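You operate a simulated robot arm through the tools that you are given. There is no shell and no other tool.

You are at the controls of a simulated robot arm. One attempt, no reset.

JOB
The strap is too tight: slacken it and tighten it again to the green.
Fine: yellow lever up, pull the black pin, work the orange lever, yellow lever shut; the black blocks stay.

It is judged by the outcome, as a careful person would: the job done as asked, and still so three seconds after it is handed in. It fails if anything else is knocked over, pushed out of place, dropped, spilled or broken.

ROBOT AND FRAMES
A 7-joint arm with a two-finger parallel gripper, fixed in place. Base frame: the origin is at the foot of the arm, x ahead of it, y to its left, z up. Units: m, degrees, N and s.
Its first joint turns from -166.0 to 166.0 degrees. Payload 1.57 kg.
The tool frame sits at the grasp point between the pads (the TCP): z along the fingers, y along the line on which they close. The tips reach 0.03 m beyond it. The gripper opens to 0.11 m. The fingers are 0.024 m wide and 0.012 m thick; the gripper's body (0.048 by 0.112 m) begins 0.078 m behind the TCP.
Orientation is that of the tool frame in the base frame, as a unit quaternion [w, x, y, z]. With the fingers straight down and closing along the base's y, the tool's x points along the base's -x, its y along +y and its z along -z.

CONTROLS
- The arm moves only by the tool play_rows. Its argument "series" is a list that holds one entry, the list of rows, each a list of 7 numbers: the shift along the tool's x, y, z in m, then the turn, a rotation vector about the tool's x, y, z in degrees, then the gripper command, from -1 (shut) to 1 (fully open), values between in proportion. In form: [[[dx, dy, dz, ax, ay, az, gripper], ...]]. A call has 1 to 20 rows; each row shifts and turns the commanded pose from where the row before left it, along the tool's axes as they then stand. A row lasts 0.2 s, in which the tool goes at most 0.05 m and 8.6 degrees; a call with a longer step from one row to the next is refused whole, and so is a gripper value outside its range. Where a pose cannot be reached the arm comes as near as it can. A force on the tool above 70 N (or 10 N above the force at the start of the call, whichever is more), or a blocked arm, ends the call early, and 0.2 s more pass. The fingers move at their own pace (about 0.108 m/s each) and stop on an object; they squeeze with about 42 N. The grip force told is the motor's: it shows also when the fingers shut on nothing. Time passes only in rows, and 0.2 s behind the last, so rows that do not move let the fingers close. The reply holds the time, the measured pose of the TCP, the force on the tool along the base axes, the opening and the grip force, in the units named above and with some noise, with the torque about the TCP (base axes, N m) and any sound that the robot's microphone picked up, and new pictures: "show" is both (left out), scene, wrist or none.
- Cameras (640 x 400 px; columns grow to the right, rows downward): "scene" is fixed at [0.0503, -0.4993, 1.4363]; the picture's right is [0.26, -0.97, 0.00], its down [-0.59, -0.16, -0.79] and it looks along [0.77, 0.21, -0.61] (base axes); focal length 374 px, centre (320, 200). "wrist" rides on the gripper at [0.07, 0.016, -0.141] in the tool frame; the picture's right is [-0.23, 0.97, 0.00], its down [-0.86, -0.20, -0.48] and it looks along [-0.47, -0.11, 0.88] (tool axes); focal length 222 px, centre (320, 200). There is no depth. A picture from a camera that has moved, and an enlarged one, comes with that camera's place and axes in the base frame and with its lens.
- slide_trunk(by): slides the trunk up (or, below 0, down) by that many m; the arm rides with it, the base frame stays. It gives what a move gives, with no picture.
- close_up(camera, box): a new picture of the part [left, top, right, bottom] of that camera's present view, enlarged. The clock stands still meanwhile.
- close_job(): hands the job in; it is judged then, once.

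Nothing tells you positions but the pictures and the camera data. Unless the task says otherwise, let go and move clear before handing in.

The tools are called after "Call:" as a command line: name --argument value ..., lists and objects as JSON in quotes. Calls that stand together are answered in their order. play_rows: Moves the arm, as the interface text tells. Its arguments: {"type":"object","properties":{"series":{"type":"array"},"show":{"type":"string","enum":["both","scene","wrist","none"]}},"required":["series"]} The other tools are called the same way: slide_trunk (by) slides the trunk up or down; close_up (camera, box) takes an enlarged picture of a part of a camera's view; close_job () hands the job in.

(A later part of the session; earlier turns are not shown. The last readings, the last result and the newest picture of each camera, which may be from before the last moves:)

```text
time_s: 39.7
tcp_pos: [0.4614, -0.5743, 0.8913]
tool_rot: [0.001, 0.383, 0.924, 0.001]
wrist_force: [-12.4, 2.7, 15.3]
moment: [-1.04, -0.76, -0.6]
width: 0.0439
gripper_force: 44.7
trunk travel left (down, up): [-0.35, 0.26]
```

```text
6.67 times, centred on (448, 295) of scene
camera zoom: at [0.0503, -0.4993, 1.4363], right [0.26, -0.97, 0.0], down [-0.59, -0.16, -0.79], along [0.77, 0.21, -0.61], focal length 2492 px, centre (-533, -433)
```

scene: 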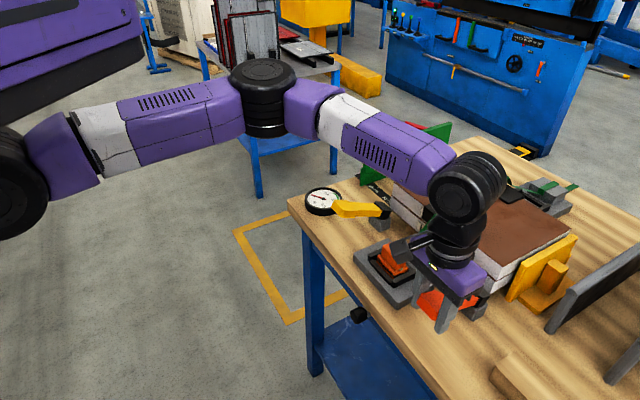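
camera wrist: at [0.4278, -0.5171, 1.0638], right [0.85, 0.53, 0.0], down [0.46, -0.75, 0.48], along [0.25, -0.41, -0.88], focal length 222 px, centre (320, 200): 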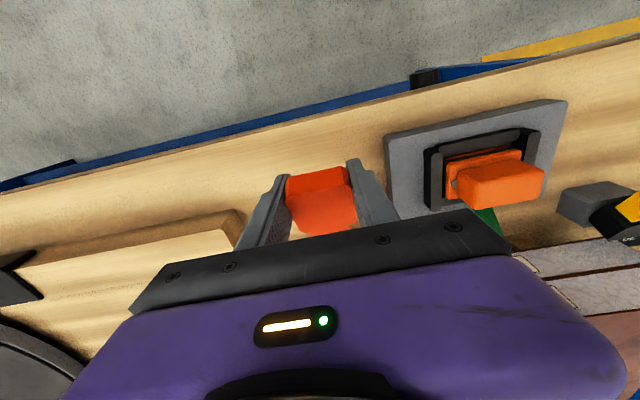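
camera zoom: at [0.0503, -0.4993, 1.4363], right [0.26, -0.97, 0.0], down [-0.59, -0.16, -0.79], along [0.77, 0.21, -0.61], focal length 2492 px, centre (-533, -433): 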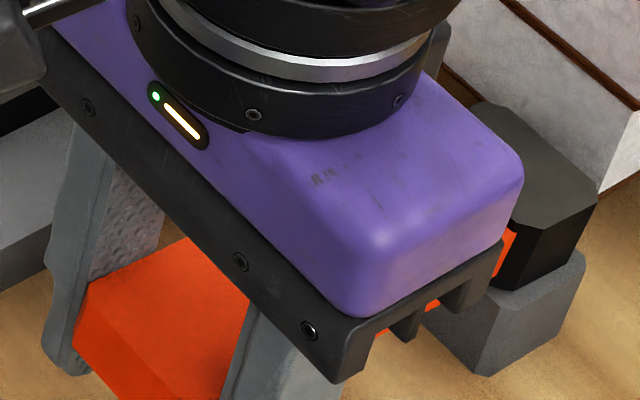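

The lever is near horizontal and the gauge is still 0 as slack is taken up. I will now work it upward again.

Call:
play_rows --series '[[[0.0, 0, -0.009, 0, 0, 0, -1], [-0.0008, 0, -0.009, 0, 0, 0, -1], [-0.0015, 0, -0.009, 0, 0, 0, -1], [-0.002, 0, -0.009, 0, 0, 0, -1], [-0.0025, 0, -0.006, 0, 0, 0, -1]]]' --show "both"

Call:
close_up --camera "scene" --box '[290, 170, 418, 250]'

Call:
close_up --camera "scene" --box '[400, 265, 496, 325]'

```text
time_s: 40.9
tcp_pos: [0.4651, -0.5791, 0.9297]
tool_rot: [-0.001, 0.383, 0.924, 0.003]
wrist_force: [-19.3, -6.4, -41.5]
moment: [-0.19, 0.07, -0.27]
width: 0.044
gripper_force: 45.1
trunk travel left (down, up): [-0.35, 0.26]
camera wrist: at [0.429, -0.5187, 1.0718], right [0.85, 0.53, 0.0], down [0.46, -0.75, 0.47], along [0.25, -0.4, -0.88], focal length 222 px, centre (320, 200)
```

scene: 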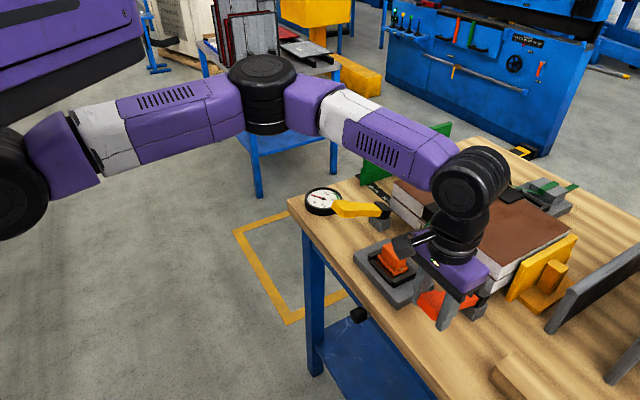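
wrist: 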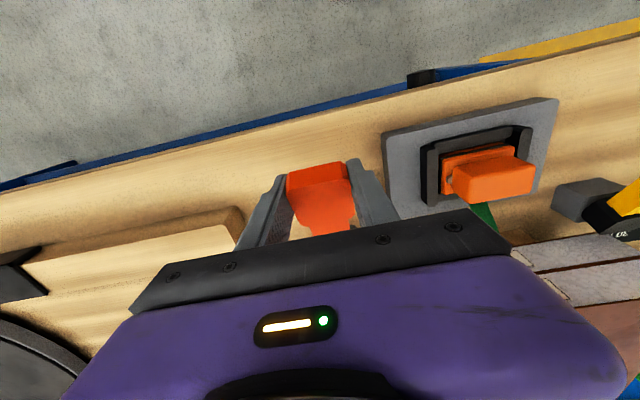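

```text
5.00 times, centred on (354, 210) of scene
camera zoom: at [0.0503, -0.4993, 1.4363], right [0.26, -0.97, 0.0], down [-0.59, -0.16, -0.79], along [0.77, 0.21, -0.61], focal length 1869 px, centre (150, 150)
```

zoom: 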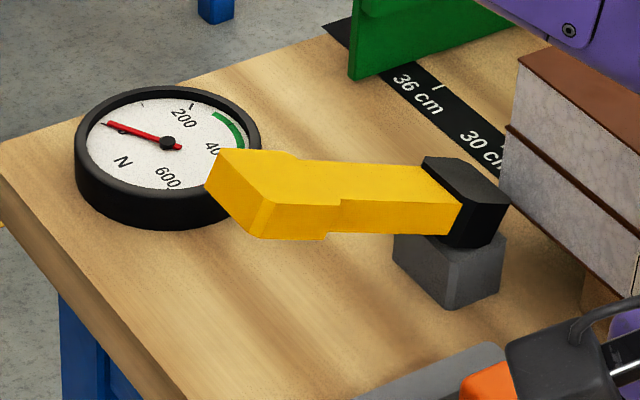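

```text
6.67 times, centred on (448, 295) of scene
camera zoom: at [0.0503, -0.4993, 1.4363], right [0.26, -0.97, 0.0], down [-0.59, -0.16, -0.79], along [0.77, 0.21, -0.61], focal length 2492 px, centre (-533, -433)
```

zoom: 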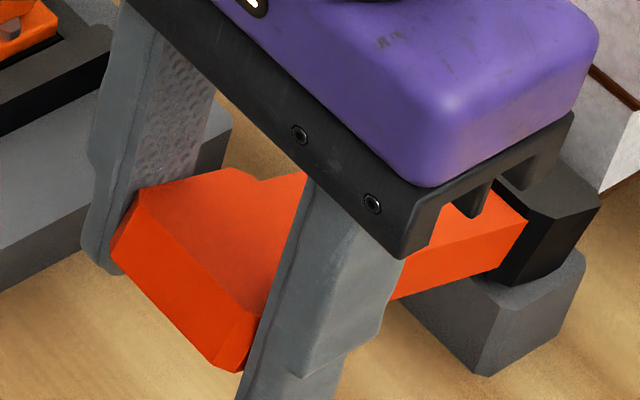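

The lever stops again at its original angle, and the gauge still shows 0 after one stroke. I will look at the strap to see whether any slack was taken up.

Call:
close_up --camera "scene" --box '[380, 150, 580, 275]'

Call:
close_up --camera "wrist" --box '[400, 90, 640, 240]'

```text
3.20 times, centred on (480, 212) of scene
camera zoom: at [0.0503, -0.4993, 1.4363], right [0.26, -0.97, 0.0], down [-0.59, -0.16, -0.79], along [0.77, 0.21, -0.61], focal length 1196 px, centre (-192, 160)
```

zoom: 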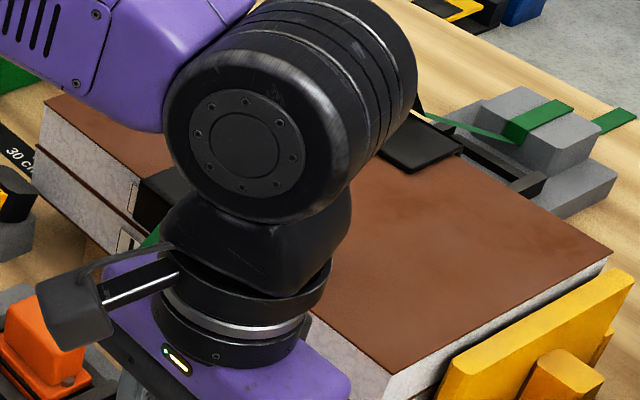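

```text
2.67 times, centred on (520, 165) of wrist
camera zoom: at [0.429, -0.5187, 1.0718], right [0.85, 0.53, 0.0], down [0.46, -0.75, 0.47], along [0.25, -0.4, -0.88], focal length 592 px, centre (-213, 293)
```

zoom: 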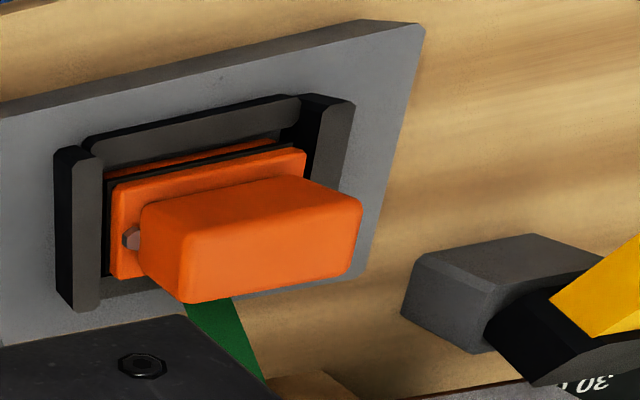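

The slack does not tell much from here, so I will try a fuller down stroke to find the lower stop, watching force and gauge.

Call:
play_rows --series '[[[0.002, 0, 0.009, 0, 0, 0, -1], [0.002, 0, 0.009, 0, 0, 0, -1], [0.0015, 0, 0.009, 0, 0, 0, -1], [0.001, 0, 0.009, 0, 0, 0, -1], [0.0005, 0, 0.006, 0, 0, 0, -1], [0, 0, 0.004, 0, 0, 0, -1]]]' --show "none"

Call:
close_up --camera "scene" --box '[290, 170, 418, 250]'

Call:
close_up --camera "scene" --box '[400, 265, 496, 325]'

```text
time_s: 42.3
tcp_pos: [0.4623, -0.5755, 0.8874]
tool_rot: [0.002, 0.382, 0.924, 0.0]
wrist_force: [-11.8, -3.6, 16.5]
moment: [-1.07, -0.83, -0.64]
width: 0.0438
gripper_force: 44.9
trunk travel left (down, up): [-0.35, 0.26]
```

```text
5.00 times, centred on (354, 210) of scene
camera zoom: at [0.0503, -0.4993, 1.4363], right [0.26, -0.97, 0.0], down [-0.59, -0.16, -0.79], along [0.77, 0.21, -0.61], focal length 1869 px, centre (150, 150)
```

zoom: 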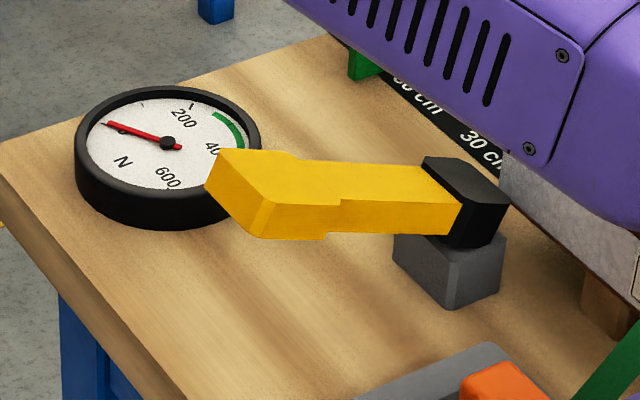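

```text
6.67 times, centred on (448, 295) of scene
camera zoom: at [0.0503, -0.4993, 1.4363], right [0.26, -0.97, 0.0], down [-0.59, -0.16, -0.79], along [0.77, 0.21, -0.61], focal length 2492 px, centre (-533, -433)
```

zoom: 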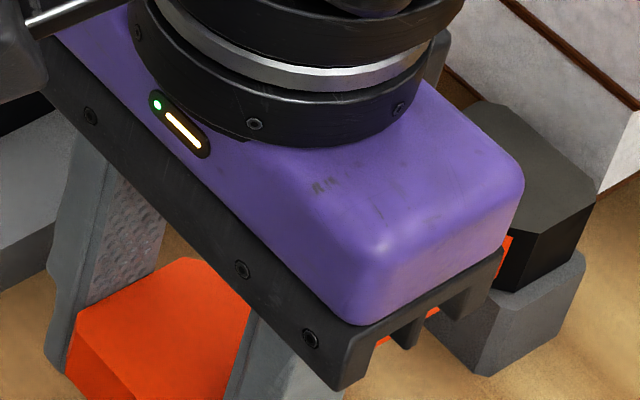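

No change on the gauge yet. I will bring the lever back up, let go and move aside to compare the strap with its earlier slack shape.

Call:
play_rows --series '[[[0, 0, -0.009, 0, 0, 0, -1], [-0.0008, 0, -0.009, 0, 0, 0, -1], [-0.0015, 0, -0.009, 0, 0, 0, -1], [-0.002, 0, -0.009, 0, 0, 0, -1], [-0.001, 0, -0.004, 0, 0, 0, -1], [0, 0, 0, 0, 0, 0, 0.45], [0, 0, 0, 0, 0, 0, 0.45], [0.02, 0, -0.04, 0, 0, 0, 0.45], [0.04, 0, -0.03, 0, 0, 0, 0.45], [0.045, 0, 0, 0, 0, 0, 0.45]]]' --show "both"

Call:
close_up --camera "scene" --box '[380, 150, 580, 275]'

Call:
close_up --camera "scene" --box '[400, 265, 496, 325]'

```text
time_s: 44.5
tcp_pos: [0.3919, -0.5028, 0.9977]
tool_rot: [0.001, 0.382, 0.924, 0.001]
wrist_force: [0.2, -0.3, -0.8]
moment: [0.03, 0.01, 0.01]
width: 0.0799
gripper_force: 0.1
trunk travel left (down, up): [-0.35, 0.26]
camera wrist: at [0.3543, -0.442, 1.1393], right [0.85, 0.53, 0.0], down [0.46, -0.75, 0.48], along [0.26, -0.4, -0.88], focal length 222 px, centre (320, 200)
```

scene: 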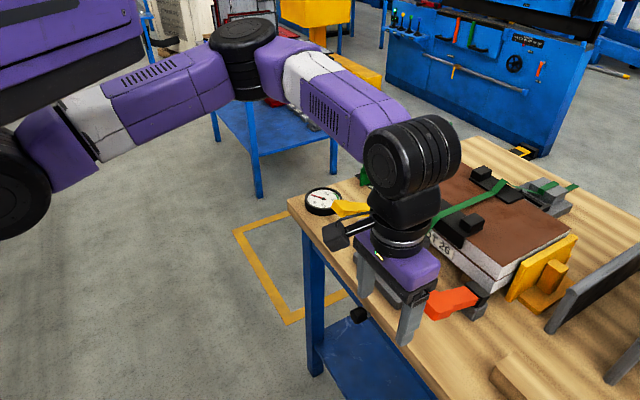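
wrist: 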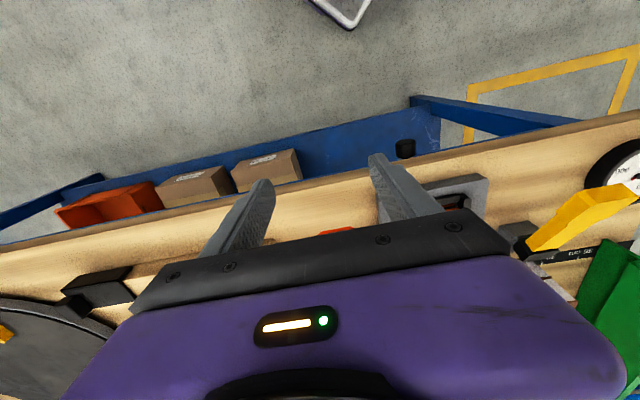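

```text
3.20 times, centred on (480, 212) of scene
camera zoom: at [0.0503, -0.4993, 1.4363], right [0.26, -0.97, 0.0], down [-0.59, -0.16, -0.79], along [0.77, 0.21, -0.61], focal length 1196 px, centre (-192, 160)
```

zoom: 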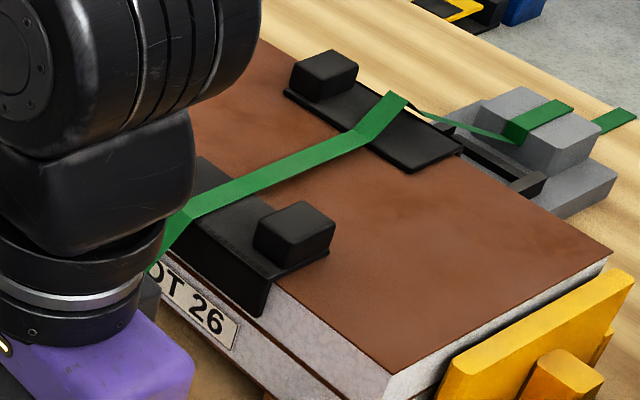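

```text
6.67 times, centred on (448, 295) of scene
camera zoom: at [0.0503, -0.4993, 1.4363], right [0.26, -0.97, 0.0], down [-0.59, -0.16, -0.79], along [0.77, 0.21, -0.61], focal length 2492 px, centre (-533, -433)
```

zoom: 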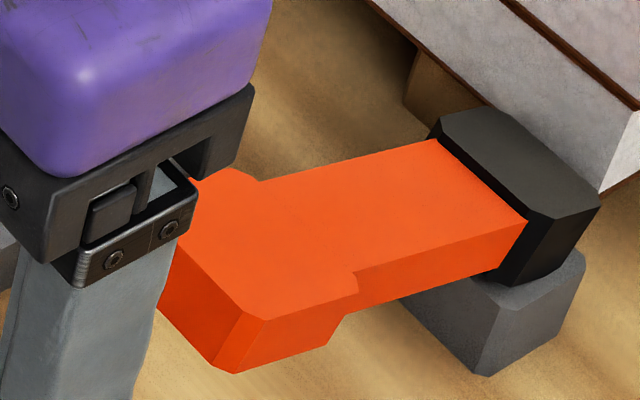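

The strap's bulge at the rear has visibly shrunk, so this lever is taking up slack. I will grip it again and make more strokes.

Call:
play_rows --series '[[[-0.0355, 0, 0, 0, 0, 0, 0.45], [-0.0355, 0, 0, 0, 0, 0, 0.45], [-0.035, 0, 0, 0, 0, 0, 0.45], [0, 0, 0.035, 0, 0, 0, 0.45], [0, 0, 0.035, 0, 0, 0, 0.45], [0, 0, 0, 0, 0, 0, -1], [0, 0, 0, 0, 0, 0, -1], [0, 0, 0, 0, 0, 0, -1]]]' --show "wrist"

Call:
play_rows --series '[[[0.0015, 0, 0.01, 0, 0, 0, -1], [0.001, 0, 0.01, 0, 0, 0, -1], [0.001, 0, 0.01, 0, 0, 0, -1], [0.0005, 0, 0.01, 0, 0, 0, -1]]]' --show "none"

Call:
close_up --camera "scene" --box '[290, 170, 418, 250]'

```text
time_s: 46.3
tcp_pos: [0.4654, -0.5787, 0.9256]
tool_rot: [0.0, 0.382, 0.924, 0.001]
wrist_force: [-0.5, -0.6, -2.7]
moment: [-0.46, 0.5, -0.32]
width: 0.0441
gripper_force: 44.7
trunk travel left (down, up): [-0.35, 0.26]
camera wrist: at [0.4284, -0.5179, 1.0683], right [0.85, 0.53, 0.0], down [0.46, -0.75, 0.48], along [0.25, -0.41, -0.88], focal length 222 px, centre (320, 200)
```

wrist: 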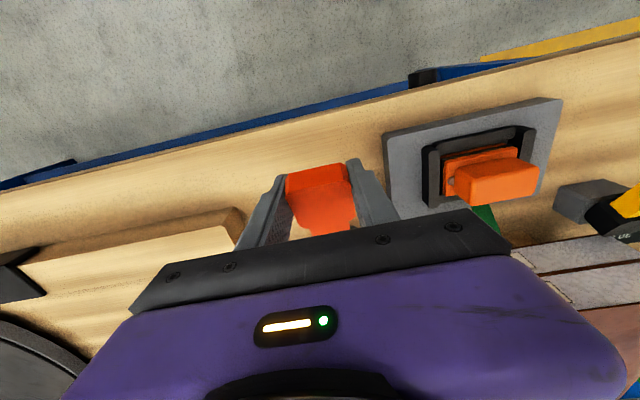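

```text
time_s: 47.3
tcp_pos: [0.463, -0.5759, 0.8864]
tool_rot: [0.0, 0.383, 0.924, 0.001]
wrist_force: [-13.5, 14.8, 16.3]
moment: [-1.08, -0.65, -0.23]
width: 0.0438
gripper_force: 44.5
trunk travel left (down, up): [-0.35, 0.26]
```

```text
5.00 times, centred on (354, 210) of scene
camera zoom: at [0.0503, -0.4993, 1.4363], right [0.26, -0.97, 0.0], down [-0.59, -0.16, -0.79], along [0.77, 0.21, -0.61], focal length 1869 px, centre (150, 150)
```

zoom: 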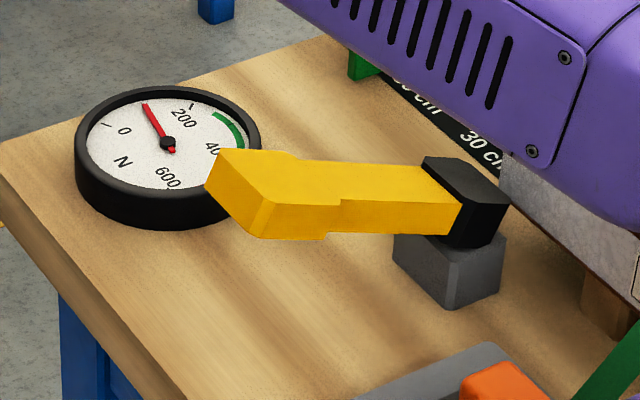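

The gauge jumped to about 100 N on the down stroke. I will reset upward, then do a partial down stroke while watching the needle.

Call:
play_rows --series '[[[-0.0005, 0, -0.01, 0, 0, 0, -1], [-0.001, 0, -0.01, 0, 0, 0, -1], [-0.001, 0, -0.01, 0, 0, 0, -1], [-0.0015, 0, -0.009, 0, 0, 0, -1]]]' --show "none"

Call:
close_up --camera "scene" --box '[290, 170, 386, 230]'

Call:
play_rows --series '[[[0.0015, 0, 0.01, 0, 0, 0, -1], [0.001, 0, 0.01, 0, 0, 0, -1]]]' --show "none"

Call:
close_up --camera "scene" --box '[290, 170, 386, 230]'

```text
time_s: 48.3
tcp_pos: [0.4682, -0.5818, 0.9226]
tool_rot: [0.003, 0.382, 0.924, -0.001]
wrist_force: [-5.4, -31.9, -22.3]
moment: [-0.21, 0.11, -0.6]
width: 0.0437
gripper_force: 44.5
trunk travel left (down, up): [-0.35, 0.26]
```

```text
6.67 times, centred on (338, 200) of scene
camera zoom: at [0.0503, -0.4993, 1.4363], right [0.26, -0.97, 0.0], down [-0.59, -0.16, -0.79], along [0.77, 0.21, -0.61], focal length 2492 px, centre (200, 200)
```

zoom: 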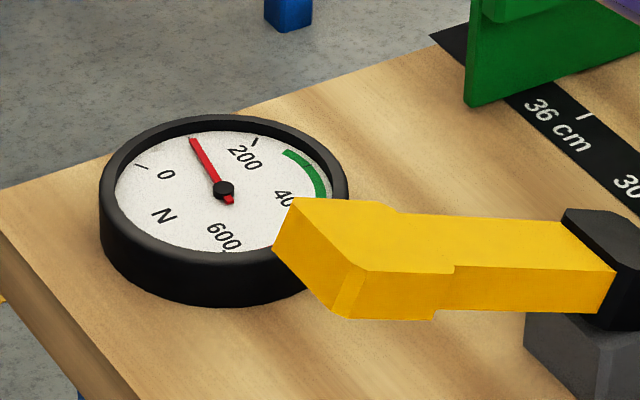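

```text
time_s: 48.9
tcp_pos: [0.4637, -0.5771, 0.9059]
tool_rot: [0.001, 0.383, 0.924, 0.0]
wrist_force: [-11.2, -13.8, 14.3]
moment: [-1.17, -0.8, -0.31]
width: 0.0439
gripper_force: 45.2
trunk travel left (down, up): [-0.35, 0.26]
```

```text
6.67 times, centred on (338, 200) of scene
camera zoom: at [0.0503, -0.4993, 1.4363], right [0.26, -0.97, 0.0], down [-0.59, -0.16, -0.79], along [0.77, 0.21, -0.61], focal length 2492 px, centre (200, 200)
```

zoom: 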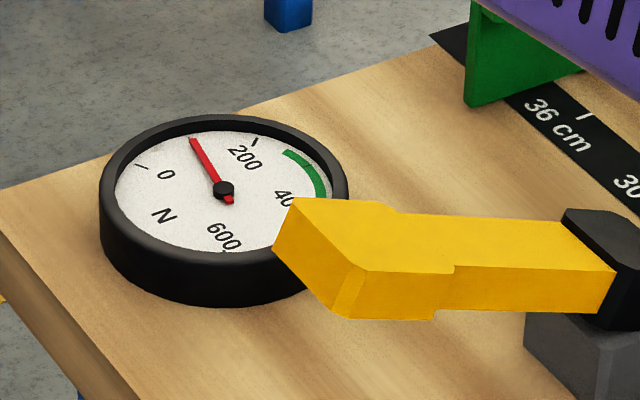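

The needle holds at about 100 N on the half stroke. I will continue downward in small steps.

Call:
play_rows --series '[[[0.0005, 0, 0.006, 0, 0, 0, -1]]]' --show "none"

Call:
close_up --camera "scene" --box '[290, 170, 386, 230]'

Call:
play_rows --series '[[[0.0005, 0, 0.006, 0, 0, 0, -1]]]' --show "none"

Call:
close_up --camera "scene" --box '[290, 170, 386, 230]'

Call:
play_rows --series '[[[0.0003, 0, 0.006, 0, 0, 0, -1]]]' --show "none"

Call:
close_up --camera "scene" --box '[290, 170, 386, 230]'

```text
time_s: 49.3
tcp_pos: [0.463, -0.5765, 0.8991]
tool_rot: [-0.001, 0.382, 0.924, 0.0]
wrist_force: [-17.3, -10.1, 16.2]
moment: [-1.08, -0.84, -0.19]
width: 0.0436
gripper_force: 44.6
trunk travel left (down, up): [-0.35, 0.26]
```

```text
6.67 times, centred on (338, 200) of scene
camera zoom: at [0.0503, -0.4993, 1.4363], right [0.26, -0.97, 0.0], down [-0.59, -0.16, -0.79], along [0.77, 0.21, -0.61], focal length 2492 px, centre (200, 200)
```

zoom: 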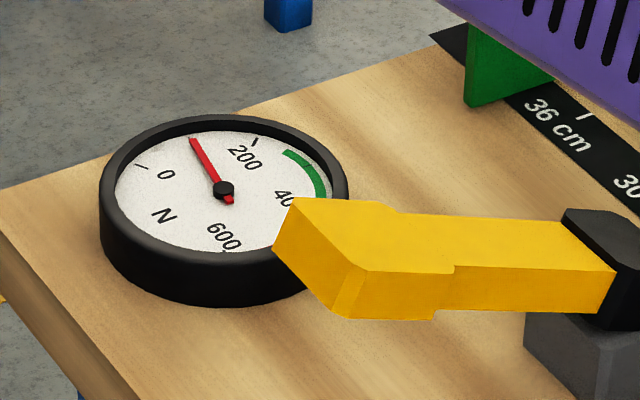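

```text
time_s: 49.7
tcp_pos: [0.4626, -0.5755, 0.8934]
tool_rot: [0.0, 0.383, 0.924, 0.0]
wrist_force: [-20.3, -6.2, 15.8]
moment: [-0.93, -0.99, -0.14]
width: 0.0437
gripper_force: 45.0
trunk travel left (down, up): [-0.35, 0.26]
```

```text
6.67 times, centred on (338, 200) of scene
camera zoom: at [0.0503, -0.4993, 1.4363], right [0.26, -0.97, 0.0], down [-0.59, -0.16, -0.79], along [0.77, 0.21, -0.61], focal length 2492 px, centre (200, 200)
```

zoom: 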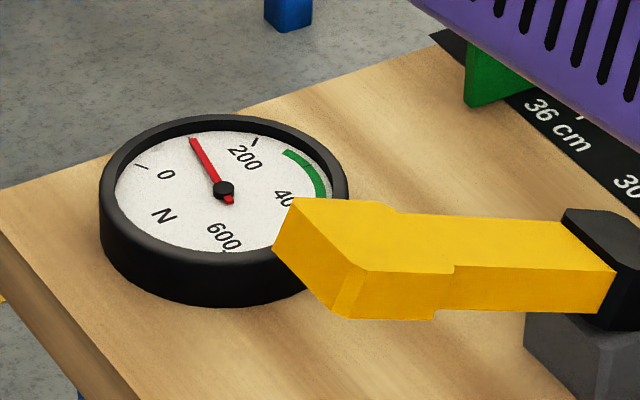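

```text
time_s: 50.1
tcp_pos: [0.4633, -0.5765, 0.8871]
tool_rot: [0.0, 0.382, 0.924, 0.001]
wrist_force: [-21.2, -1.9, 16.3]
moment: [-1.09, -0.71, -0.43]
width: 0.0439
gripper_force: 45.0
trunk travel left (down, up): [-0.35, 0.26]
```

```text
6.67 times, centred on (338, 200) of scene
camera zoom: at [0.0503, -0.4993, 1.4363], right [0.26, -0.97, 0.0], down [-0.59, -0.16, -0.79], along [0.77, 0.21, -0.61], focal length 2492 px, centre (200, 200)
```

zoom: 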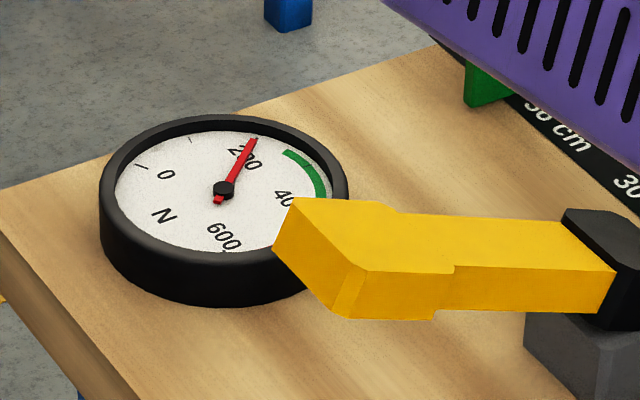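

Each full stroke adds about 100 N; the needle now reads about 200. The green runs from roughly 255 to 435, so one more stroke should land in it. I will reset upward and repeat.

Call:
play_rows --series '[[[0, -0.001, -0.01, 0, 0, 0, -1], [-0.0005, -0.001, -0.01, 0, 0, 0, -1], [-0.0008, 0, -0.01, 0, 0, 0, -1], [-0.001, 0, -0.008, 0, 0, 0, -1]]]' --show "none"

Call:
close_up --camera "scene" --box '[290, 170, 386, 230]'

Call:
play_rows --series '[[[0.001, 0, 0.01, 0, 0, 0, -1], [0.001, 0, 0.01, 0, 0, 0, -1], [0.0005, 0, 0.008, 0, 0, 0, -1]]]' --show "none"

Call:
close_up --camera "scene" --box '[290, 170, 386, 230]'

```text
time_s: 51.1
tcp_pos: [0.4667, -0.5795, 0.9218]
tool_rot: [0.004, 0.38, 0.925, 0.001]
wrist_force: [5.9, -18.2, -27.7]
moment: [-0.66, 0.33, -0.8]
width: 0.0439
gripper_force: 44.9
trunk travel left (down, up): [-0.35, 0.26]
```

```text
6.67 times, centred on (338, 200) of scene
camera zoom: at [0.0503, -0.4993, 1.4363], right [0.26, -0.97, 0.0], down [-0.59, -0.16, -0.79], along [0.77, 0.21, -0.61], focal length 2492 px, centre (200, 200)
```

zoom: 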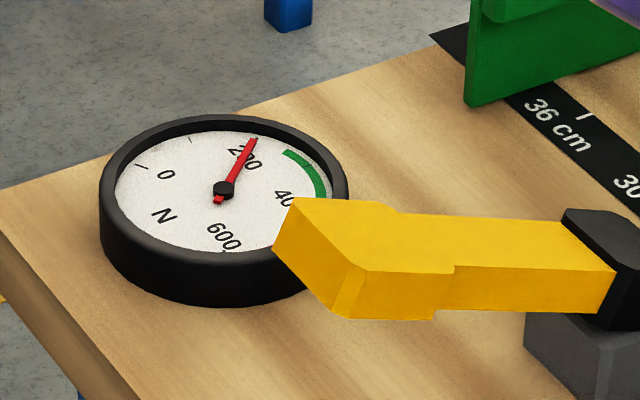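

```text
time_s: 51.9
tcp_pos: [0.4614, -0.5757, 0.897]
tool_rot: [0.002, 0.382, 0.924, 0.002]
wrist_force: [5.6, 15.9, 15.8]
moment: [-1.29, -0.55, -0.77]
width: 0.0438
gripper_force: 45.0
trunk travel left (down, up): [-0.35, 0.26]
```

```text
6.67 times, centred on (338, 200) of scene
camera zoom: at [0.0503, -0.4993, 1.4363], right [0.26, -0.97, 0.0], down [-0.59, -0.16, -0.79], along [0.77, 0.21, -0.61], focal length 2492 px, centre (200, 200)
```

zoom: 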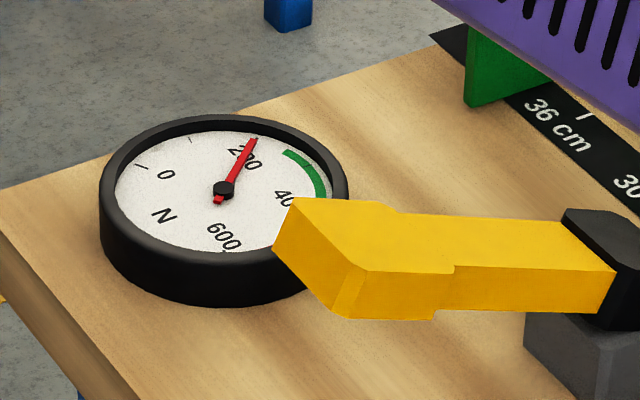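

Still about 200 N, as expected before the end of the stroke. I will finish the stroke in small steps.

Call:
play_rows --series '[[[0.0003, 0, 0.006, 0, 0, 0, -1]]]' --show "none"

Call:
close_up --camera "scene" --box '[290, 170, 386, 230]'

Call:
play_rows --series '[[[0.0002, 0, 0.005, 0, 0, 0, -1]]]' --show "none"

Call:
close_up --camera "scene" --box '[290, 170, 386, 230]'

```text
time_s: 52.3
tcp_pos: [0.463, -0.5758, 0.8911]
tool_rot: [0.0, 0.382, 0.924, 0.003]
wrist_force: [4.4, 24.9, 16.4]
moment: [-1.19, -0.6, -0.43]
width: 0.0436
gripper_force: 45.2
trunk travel left (down, up): [-0.35, 0.26]
```

```text
6.67 times, centred on (338, 200) of scene
camera zoom: at [0.0503, -0.4993, 1.4363], right [0.26, -0.97, 0.0], down [-0.59, -0.16, -0.79], along [0.77, 0.21, -0.61], focal length 2492 px, centre (200, 200)
```

zoom: 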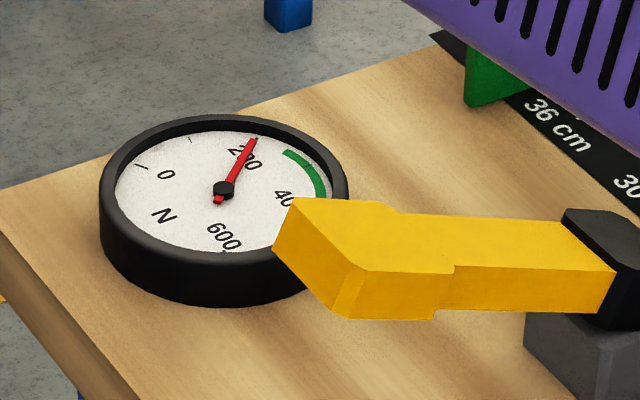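

```text
time_s: 52.7
tcp_pos: [0.4614, -0.5751, 0.8866]
tool_rot: [0.001, 0.382, 0.924, 0.003]
wrist_force: [2.9, 28.6, 15.8]
moment: [-1.13, -0.53, -0.61]
width: 0.044
gripper_force: 44.8
trunk travel left (down, up): [-0.35, 0.26]
```

```text
6.67 times, centred on (338, 200) of scene
camera zoom: at [0.0503, -0.4993, 1.4363], right [0.26, -0.97, 0.0], down [-0.59, -0.16, -0.79], along [0.77, 0.21, -0.61], focal length 2492 px, centre (200, 200)
```

zoom: 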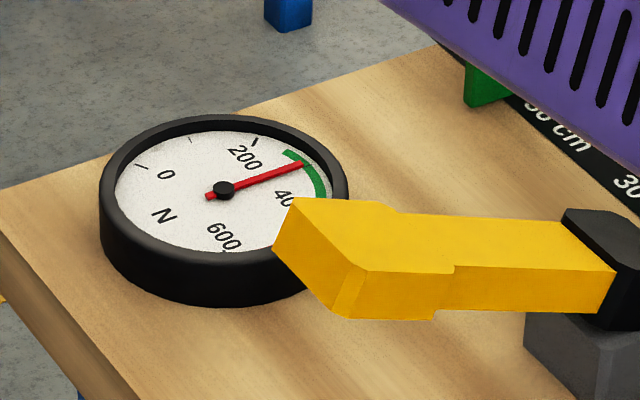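

The needle is in the green at about 295 N. I will return the orange lever to its upper rest position, let go and lift clear.

Call:
play_rows --series '[[[0, 0.001, -0.01, 0, 0, 0, -1], [-0.0005, 0.001, -0.01, 0, 0, 0, -1], [-0.0008, 0, -0.01, 0, 0, 0, -1], [-0.001, 0, -0.007, 0, 0, 0, -1], [0, 0, 0, 0, 0, 0, 0.45], [0, 0, 0, 0, 0, 0, 0.45], [0.01, 0, -0.04, 0, 0, 0, 0.45], [0.03, 0, -0.04, 0, 0, 0, 0.45]]]' --show "both"

Call:
close_up --camera "scene" --box '[290, 170, 386, 230]'

Call:
close_up --camera "scene" --box '[400, 265, 496, 325]'

```text
time_s: 54.5
tcp_pos: [0.4363, -0.5497, 1.0016]
tool_rot: [0.0, 0.382, 0.924, 0.001]
wrist_force: [-0.8, -0.6, 0.0]
moment: [0.02, 0.01, -0.02]
width: 0.0798
gripper_force: 0.1
trunk travel left (down, up): [-0.35, 0.26]
camera wrist: at [0.3996, -0.4878, 1.1445], right [0.85, 0.53, 0.0], down [0.46, -0.75, 0.48], along [0.26, -0.4, -0.88], focal length 222 px, centre (320, 200)
```

scene: 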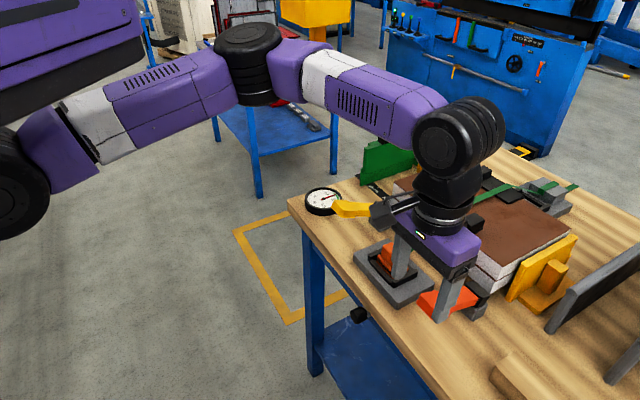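
wrist: 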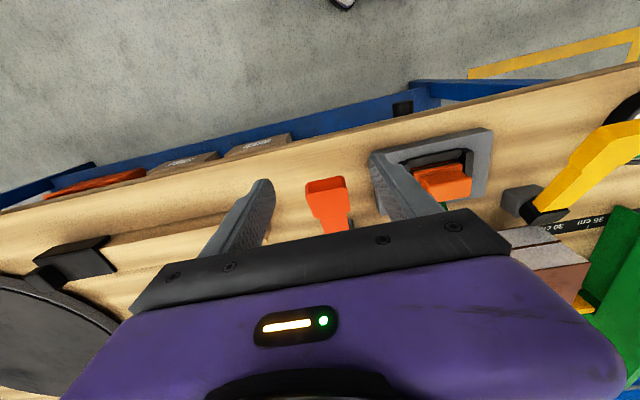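

```text
6.67 times, centred on (338, 200) of scene
camera zoom: at [0.0503, -0.4993, 1.4363], right [0.26, -0.97, 0.0], down [-0.59, -0.16, -0.79], along [0.77, 0.21, -0.61], focal length 2492 px, centre (200, 200)
```

zoom: 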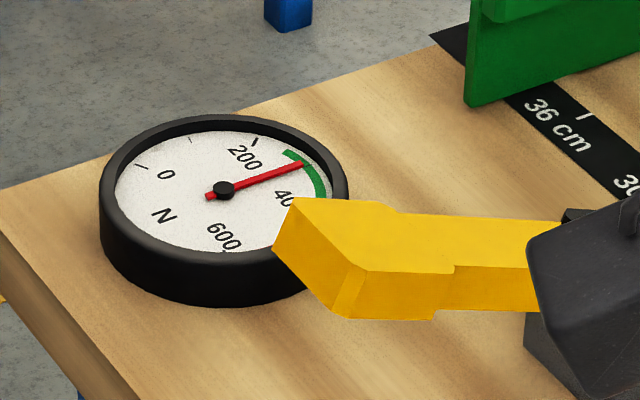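

```text
6.67 times, centred on (448, 295) of scene
camera zoom: at [0.0503, -0.4993, 1.4363], right [0.26, -0.97, 0.0], down [-0.59, -0.16, -0.79], along [0.77, 0.21, -0.61], focal length 2492 px, centre (-533, -433)
```

zoom: 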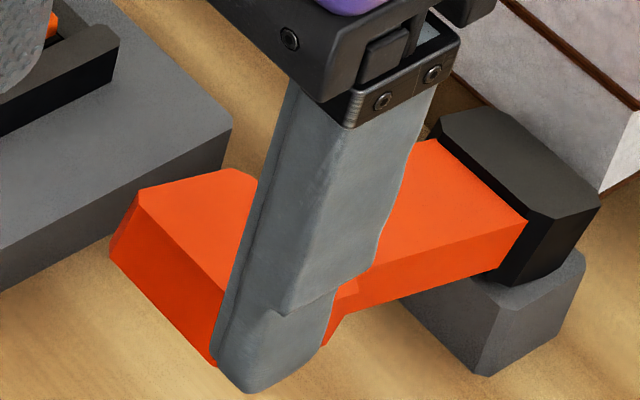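

The gauge holds in the green and the orange lever is back at its rest. Next I go over to the yellow lever's handle, staying high.

Call:
play_rows --series '[[[-0.006, 0.04, -0.006, 0, 0, 0, 0.45], [-0.006, 0.04, -0.006, 0, 0, 0, 0.45], [-0.006, 0.04, -0.006, 0, 0, 0, 0.45], [-0.006, 0.04, -0.006, 0, 0, 0, 0.45], [-0.006, 0.04, 0, 0, 0, 0, 0.45], [-0.006, 0.04, 0, 0, 0, 0, 0.45], [-0.006, 0.04, 0, 0, 0, 0, 0.45]]]' --show "both"

```text
time_s: 56.1
tcp_pos: [0.667, -0.3821, 1.0254]
tool_rot: [0.0, 0.383, 0.924, 0.002]
wrist_force: [-0.1, -0.2, 0.9]
moment: [0.02, -0.02, -0.01]
width: 0.0801
gripper_force: 0.0
trunk travel left (down, up): [-0.35, 0.26]
camera wrist: at [0.6293, -0.3206, 1.168], right [0.85, 0.53, 0.0], down [0.46, -0.75, 0.48], along [0.26, -0.4, -0.88], focal length 222 px, centre (320, 200)
```

scene: 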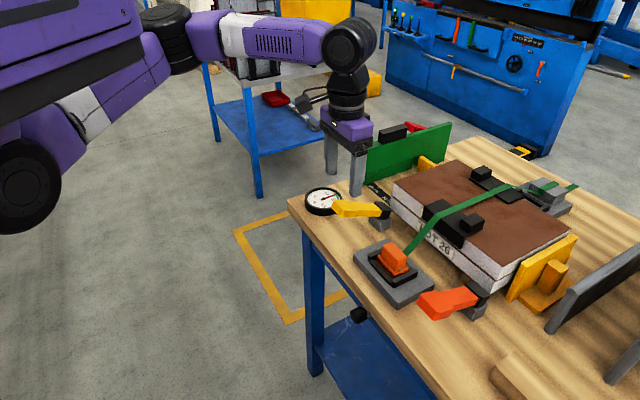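
wrist: 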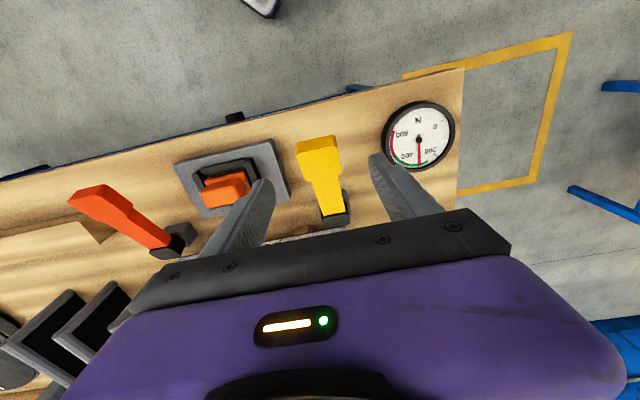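

I am above the yellow handle. I will check the gauge from here, and the strap and protectors from the scene camera.

Call:
close_up --camera "wrist" --box '[370, 90, 466, 180]'

Call:
close_up --camera "scene" --box '[380, 150, 580, 275]'

Call:
play_rows --series '[[[0.001, 0, 0.03, 0, 0, 0, 0.45], [0.0005, 0, 0.03, 0, 0, 0, 0.45], [0, 0, 0.0274, 0, 0, 0, 0.45], [0, 0, 0, 0, 0, 0, -1], [0, 0, 0, 0, 0, 0, -1], [0, 0, 0, 0, 0, 0, -1]]]' --show "wrist"

Call:
close_up --camera "scene" --box '[290, 160, 418, 240]'

```text
4.44 times, centred on (418, 135) of wrist
camera zoom: at [0.6293, -0.3206, 1.168], right [0.85, 0.53, 0.0], down [0.46, -0.75, 0.48], along [0.26, -0.4, -0.88], focal length 987 px, centre (-116, 489)
```

zoom: 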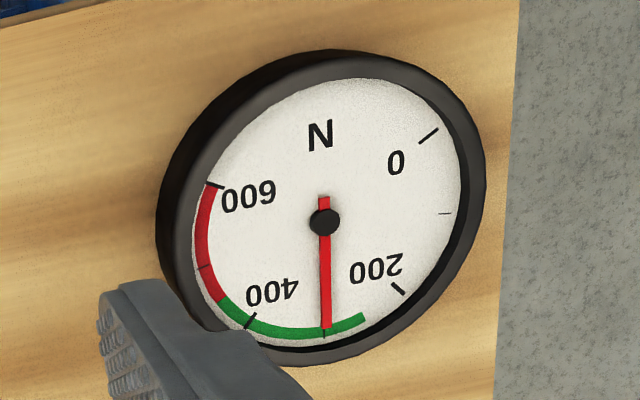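

```text
3.20 times, centred on (480, 212) of scene
camera zoom: at [0.0503, -0.4993, 1.4363], right [0.26, -0.97, 0.0], down [-0.59, -0.16, -0.79], along [0.77, 0.21, -0.61], focal length 1196 px, centre (-192, 160)
```

zoom: 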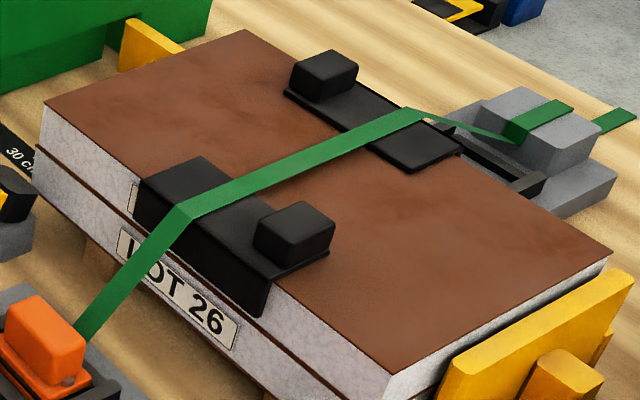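

```text
time_s: 57.5
tcp_pos: [0.6645, -0.3815, 0.9407]
tool_rot: [0.001, 0.383, 0.924, -0.001]
wrist_force: [-12.4, -15.3, -3.2]
moment: [-0.35, -0.26, -0.04]
width: 0.0444
gripper_force: 44.9
trunk travel left (down, up): [-0.35, 0.26]
camera wrist: at [0.6271, -0.3199, 1.0823], right [0.85, 0.53, 0.0], down [0.46, -0.75, 0.48], along [0.25, -0.41, -0.88], focal length 222 px, centre (320, 200)
```

wrist: 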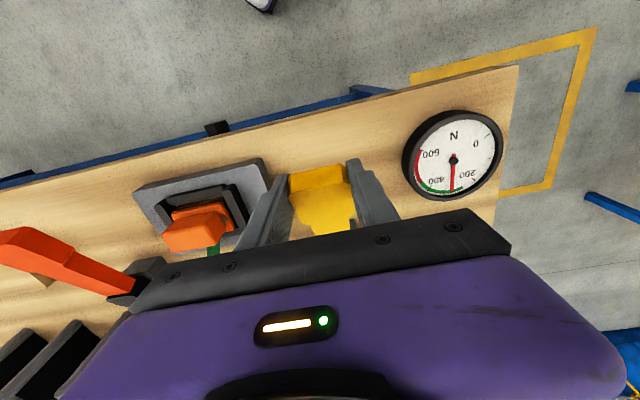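

```text
5.00 times, centred on (354, 200) of scene
camera zoom: at [0.0503, -0.4993, 1.4363], right [0.26, -0.97, 0.0], down [-0.59, -0.16, -0.79], along [0.77, 0.21, -0.61], focal length 1869 px, centre (150, 200)
```

zoom: 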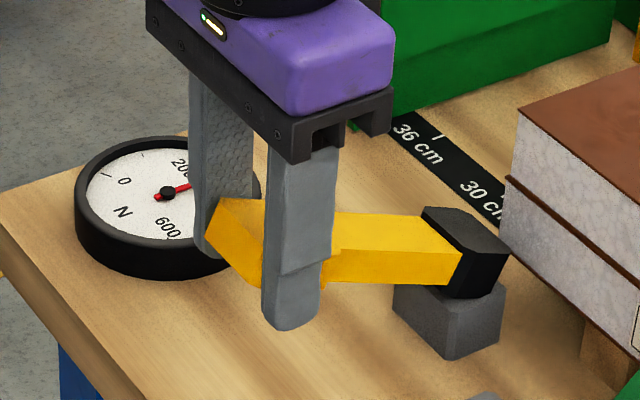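

The needle sits on 300 N in the green, the strap is taut and both black protectors are in place. Now I will bring the yellow lever down along its arc.

Call:
play_rows --series '[[[0.003, -0.002, 0.01, 0, 0, 0, -1], [0.002, 0, 0.01, 0, 0, 0, -1], [0.0015, 0, 0.01, 0, 0, 0, -1], [0.001, 0, 0.01, 0, 0, 0, -1], [0.0005, 0, 0.007, 0, 0, 0, -1]]]' --show "wrist"

Call:
close_up --camera "scene" --box '[290, 170, 418, 250]'

```text
time_s: 58.7
tcp_pos: [0.6562, -0.3744, 0.893]
tool_rot: [0.002, 0.381, 0.924, 0.003]
wrist_force: [-0.6, 6.0, 9.5]
moment: [-1.32, -0.54, -0.85]
width: 0.0441
gripper_force: 44.8
trunk travel left (down, up): [-0.35, 0.26]
camera wrist: at [0.619, -0.3132, 1.0355], right [0.85, 0.53, 0.0], down [0.46, -0.75, 0.48], along [0.26, -0.4, -0.88], focal length 222 px, centre (320, 200)
```

wrist: 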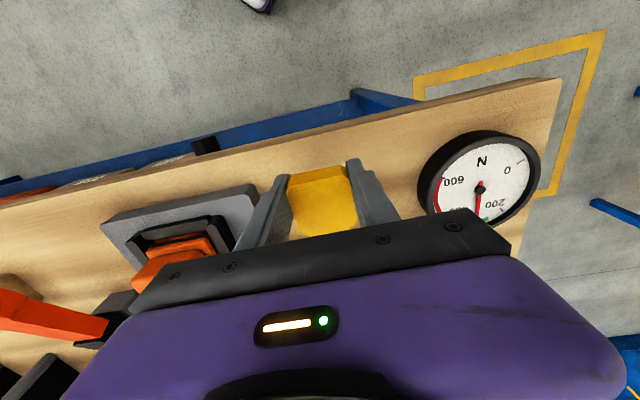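

```text
5.00 times, centred on (354, 210) of scene
camera zoom: at [0.0503, -0.4993, 1.4363], right [0.26, -0.97, 0.0], down [-0.59, -0.16, -0.79], along [0.77, 0.21, -0.61], focal length 1869 px, centre (150, 150)
```

zoom: 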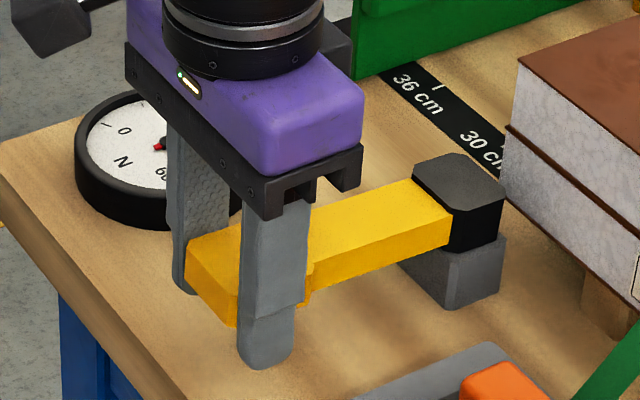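

The lever is nearly closed but still a few degrees above where it was originally. I will press it down a little further.

Call:
play_rows --series '[[[0, 0, 0.003, 0, 0, 0, -1], [0, 0, 0.003, 0, 0, 0, -1]]]' --show "none"

Call:
close_up --camera "scene" --box '[290, 170, 418, 250]'

```text
time_s: 59.3
tcp_pos: [0.656, -0.3738, 0.8886]
tool_rot: [0.001, 0.382, 0.924, 0.002]
wrist_force: [-1.5, 14.4, 10.5]
moment: [-1.24, -0.59, -0.78]
width: 0.0442
gripper_force: 45.1
trunk travel left (down, up): [-0.35, 0.26]
```

```text
5.00 times, centred on (354, 210) of scene
camera zoom: at [0.0503, -0.4993, 1.4363], right [0.26, -0.97, 0.0], down [-0.59, -0.16, -0.79], along [0.77, 0.21, -0.61], focal length 1869 px, centre (150, 150)
```

zoom: 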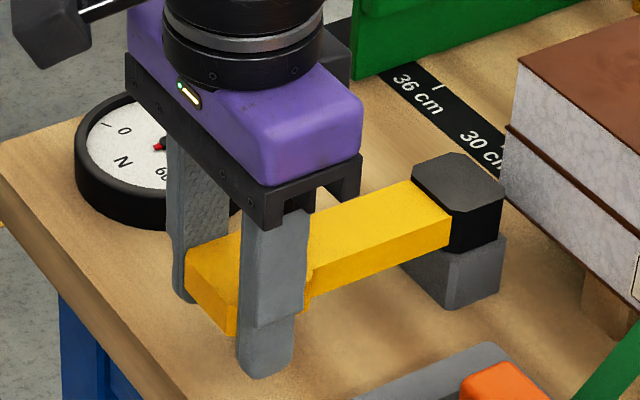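

Almost at the original position, with only friction resisting. I will press the last few millimetres.

Call:
play_rows --series '[[[0, 0, 0.002, 0, 0, 0, -1], [0, 0, 0.002, 0, 0, 0, -1]]]' --show "none"

Call:
close_up --camera "scene" --box '[290, 170, 418, 250]'

```text
time_s: 59.9
tcp_pos: [0.6573, -0.3748, 0.8866]
tool_rot: [0.0, 0.381, 0.924, 0.002]
wrist_force: [-1.7, 23.9, 25.2]
moment: [-0.56, -0.3, -0.69]
width: 0.0441
gripper_force: 44.7
trunk travel left (down, up): [-0.35, 0.26]
```

```text
5.00 times, centred on (354, 210) of scene
camera zoom: at [0.0503, -0.4993, 1.4363], right [0.26, -0.97, 0.0], down [-0.59, -0.16, -0.79], along [0.77, 0.21, -0.61], focal length 1869 px, centre (150, 150)
```

zoom: 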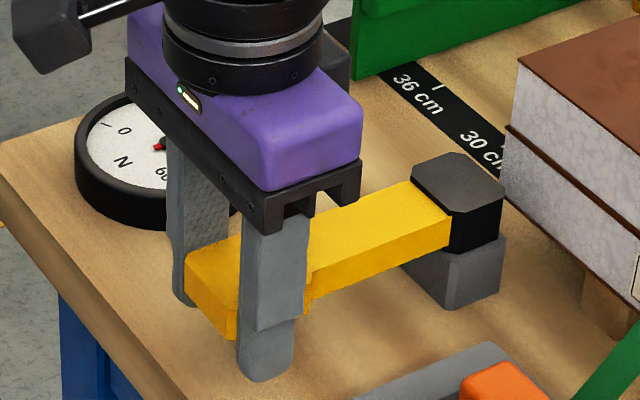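

Resistance has risen to 25 N and the lever matches its original closed position. One last light press, then I will open and lift away.

Call:
play_rows --series '[[[0, 0, 0.002, 0, 0, 0, -1], [0, 0, 0, 0, 0, 0, -1], [0, 0, -0.002, 0, 0, 0, 0.45], [0, 0, 0, 0, 0, 0, 0.45], [0, 0, 0, 0, 0, 0, 0.45], [0, 0, -0.04, 0, 0, 0, 0.45], [0, 0, -0.04, 0, 0, 0, 0.45], [0.01, -0.03, -0.03, 0, 0, 0, 0.45]]]' --show "both"

Call:
close_up --camera "scene" --box '[290, 170, 418, 250]'

Call:
close_up --camera "wrist" --box '[240, 70, 480, 220]'

```text
time_s: 61.7
tcp_pos: [0.6271, -0.3899, 0.9956]
tool_rot: [0.0, 0.382, 0.924, 0.001]
wrist_force: [0.1, 0.1, -1.3]
moment: [0.01, 0.06, -0.05]
width: 0.08
gripper_force: 0.0
trunk travel left (down, up): [-0.35, 0.26]
camera wrist: at [0.5902, -0.3284, 1.1371], right [0.85, 0.53, 0.0], down [0.46, -0.75, 0.48], along [0.26, -0.4, -0.88], focal length 222 px, centre (320, 200)
```

scene: 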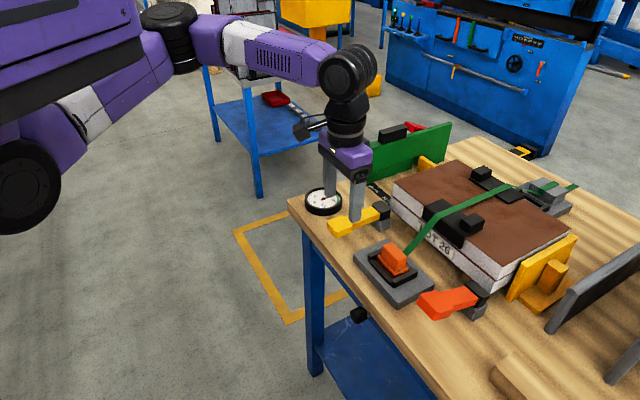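
wrist: 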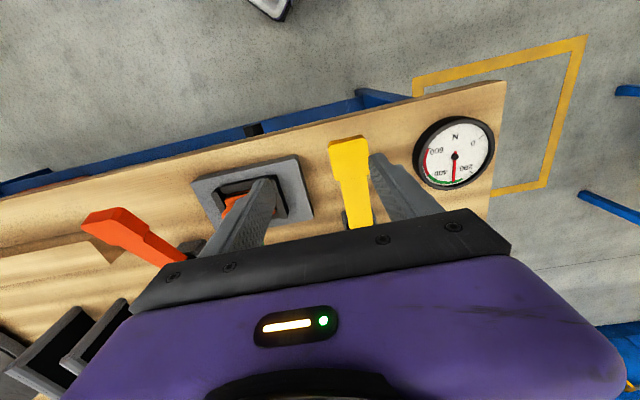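

```text
5.00 times, centred on (354, 210) of scene
camera zoom: at [0.0503, -0.4993, 1.4363], right [0.26, -0.97, 0.0], down [-0.59, -0.16, -0.79], along [0.77, 0.21, -0.61], focal length 1869 px, centre (150, 150)
```

zoom: 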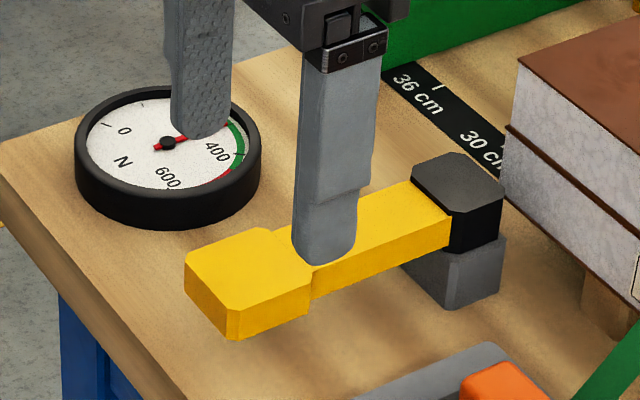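

```text
2.67 times, centred on (360, 145) of wrist
camera zoom: at [0.5902, -0.3284, 1.1371], right [0.85, 0.53, 0.0], down [0.46, -0.75, 0.48], along [0.26, -0.4, -0.88], focal length 592 px, centre (213, 347)
```

zoom: 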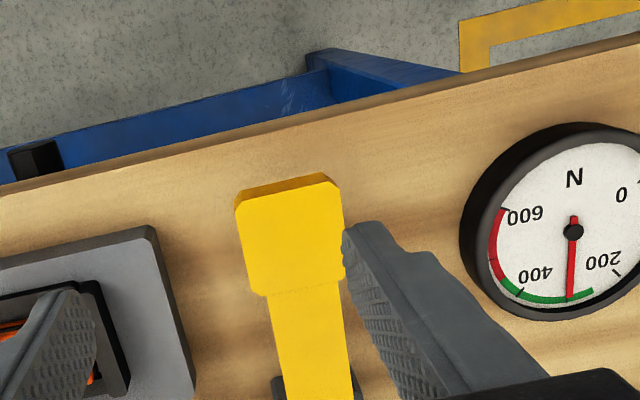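

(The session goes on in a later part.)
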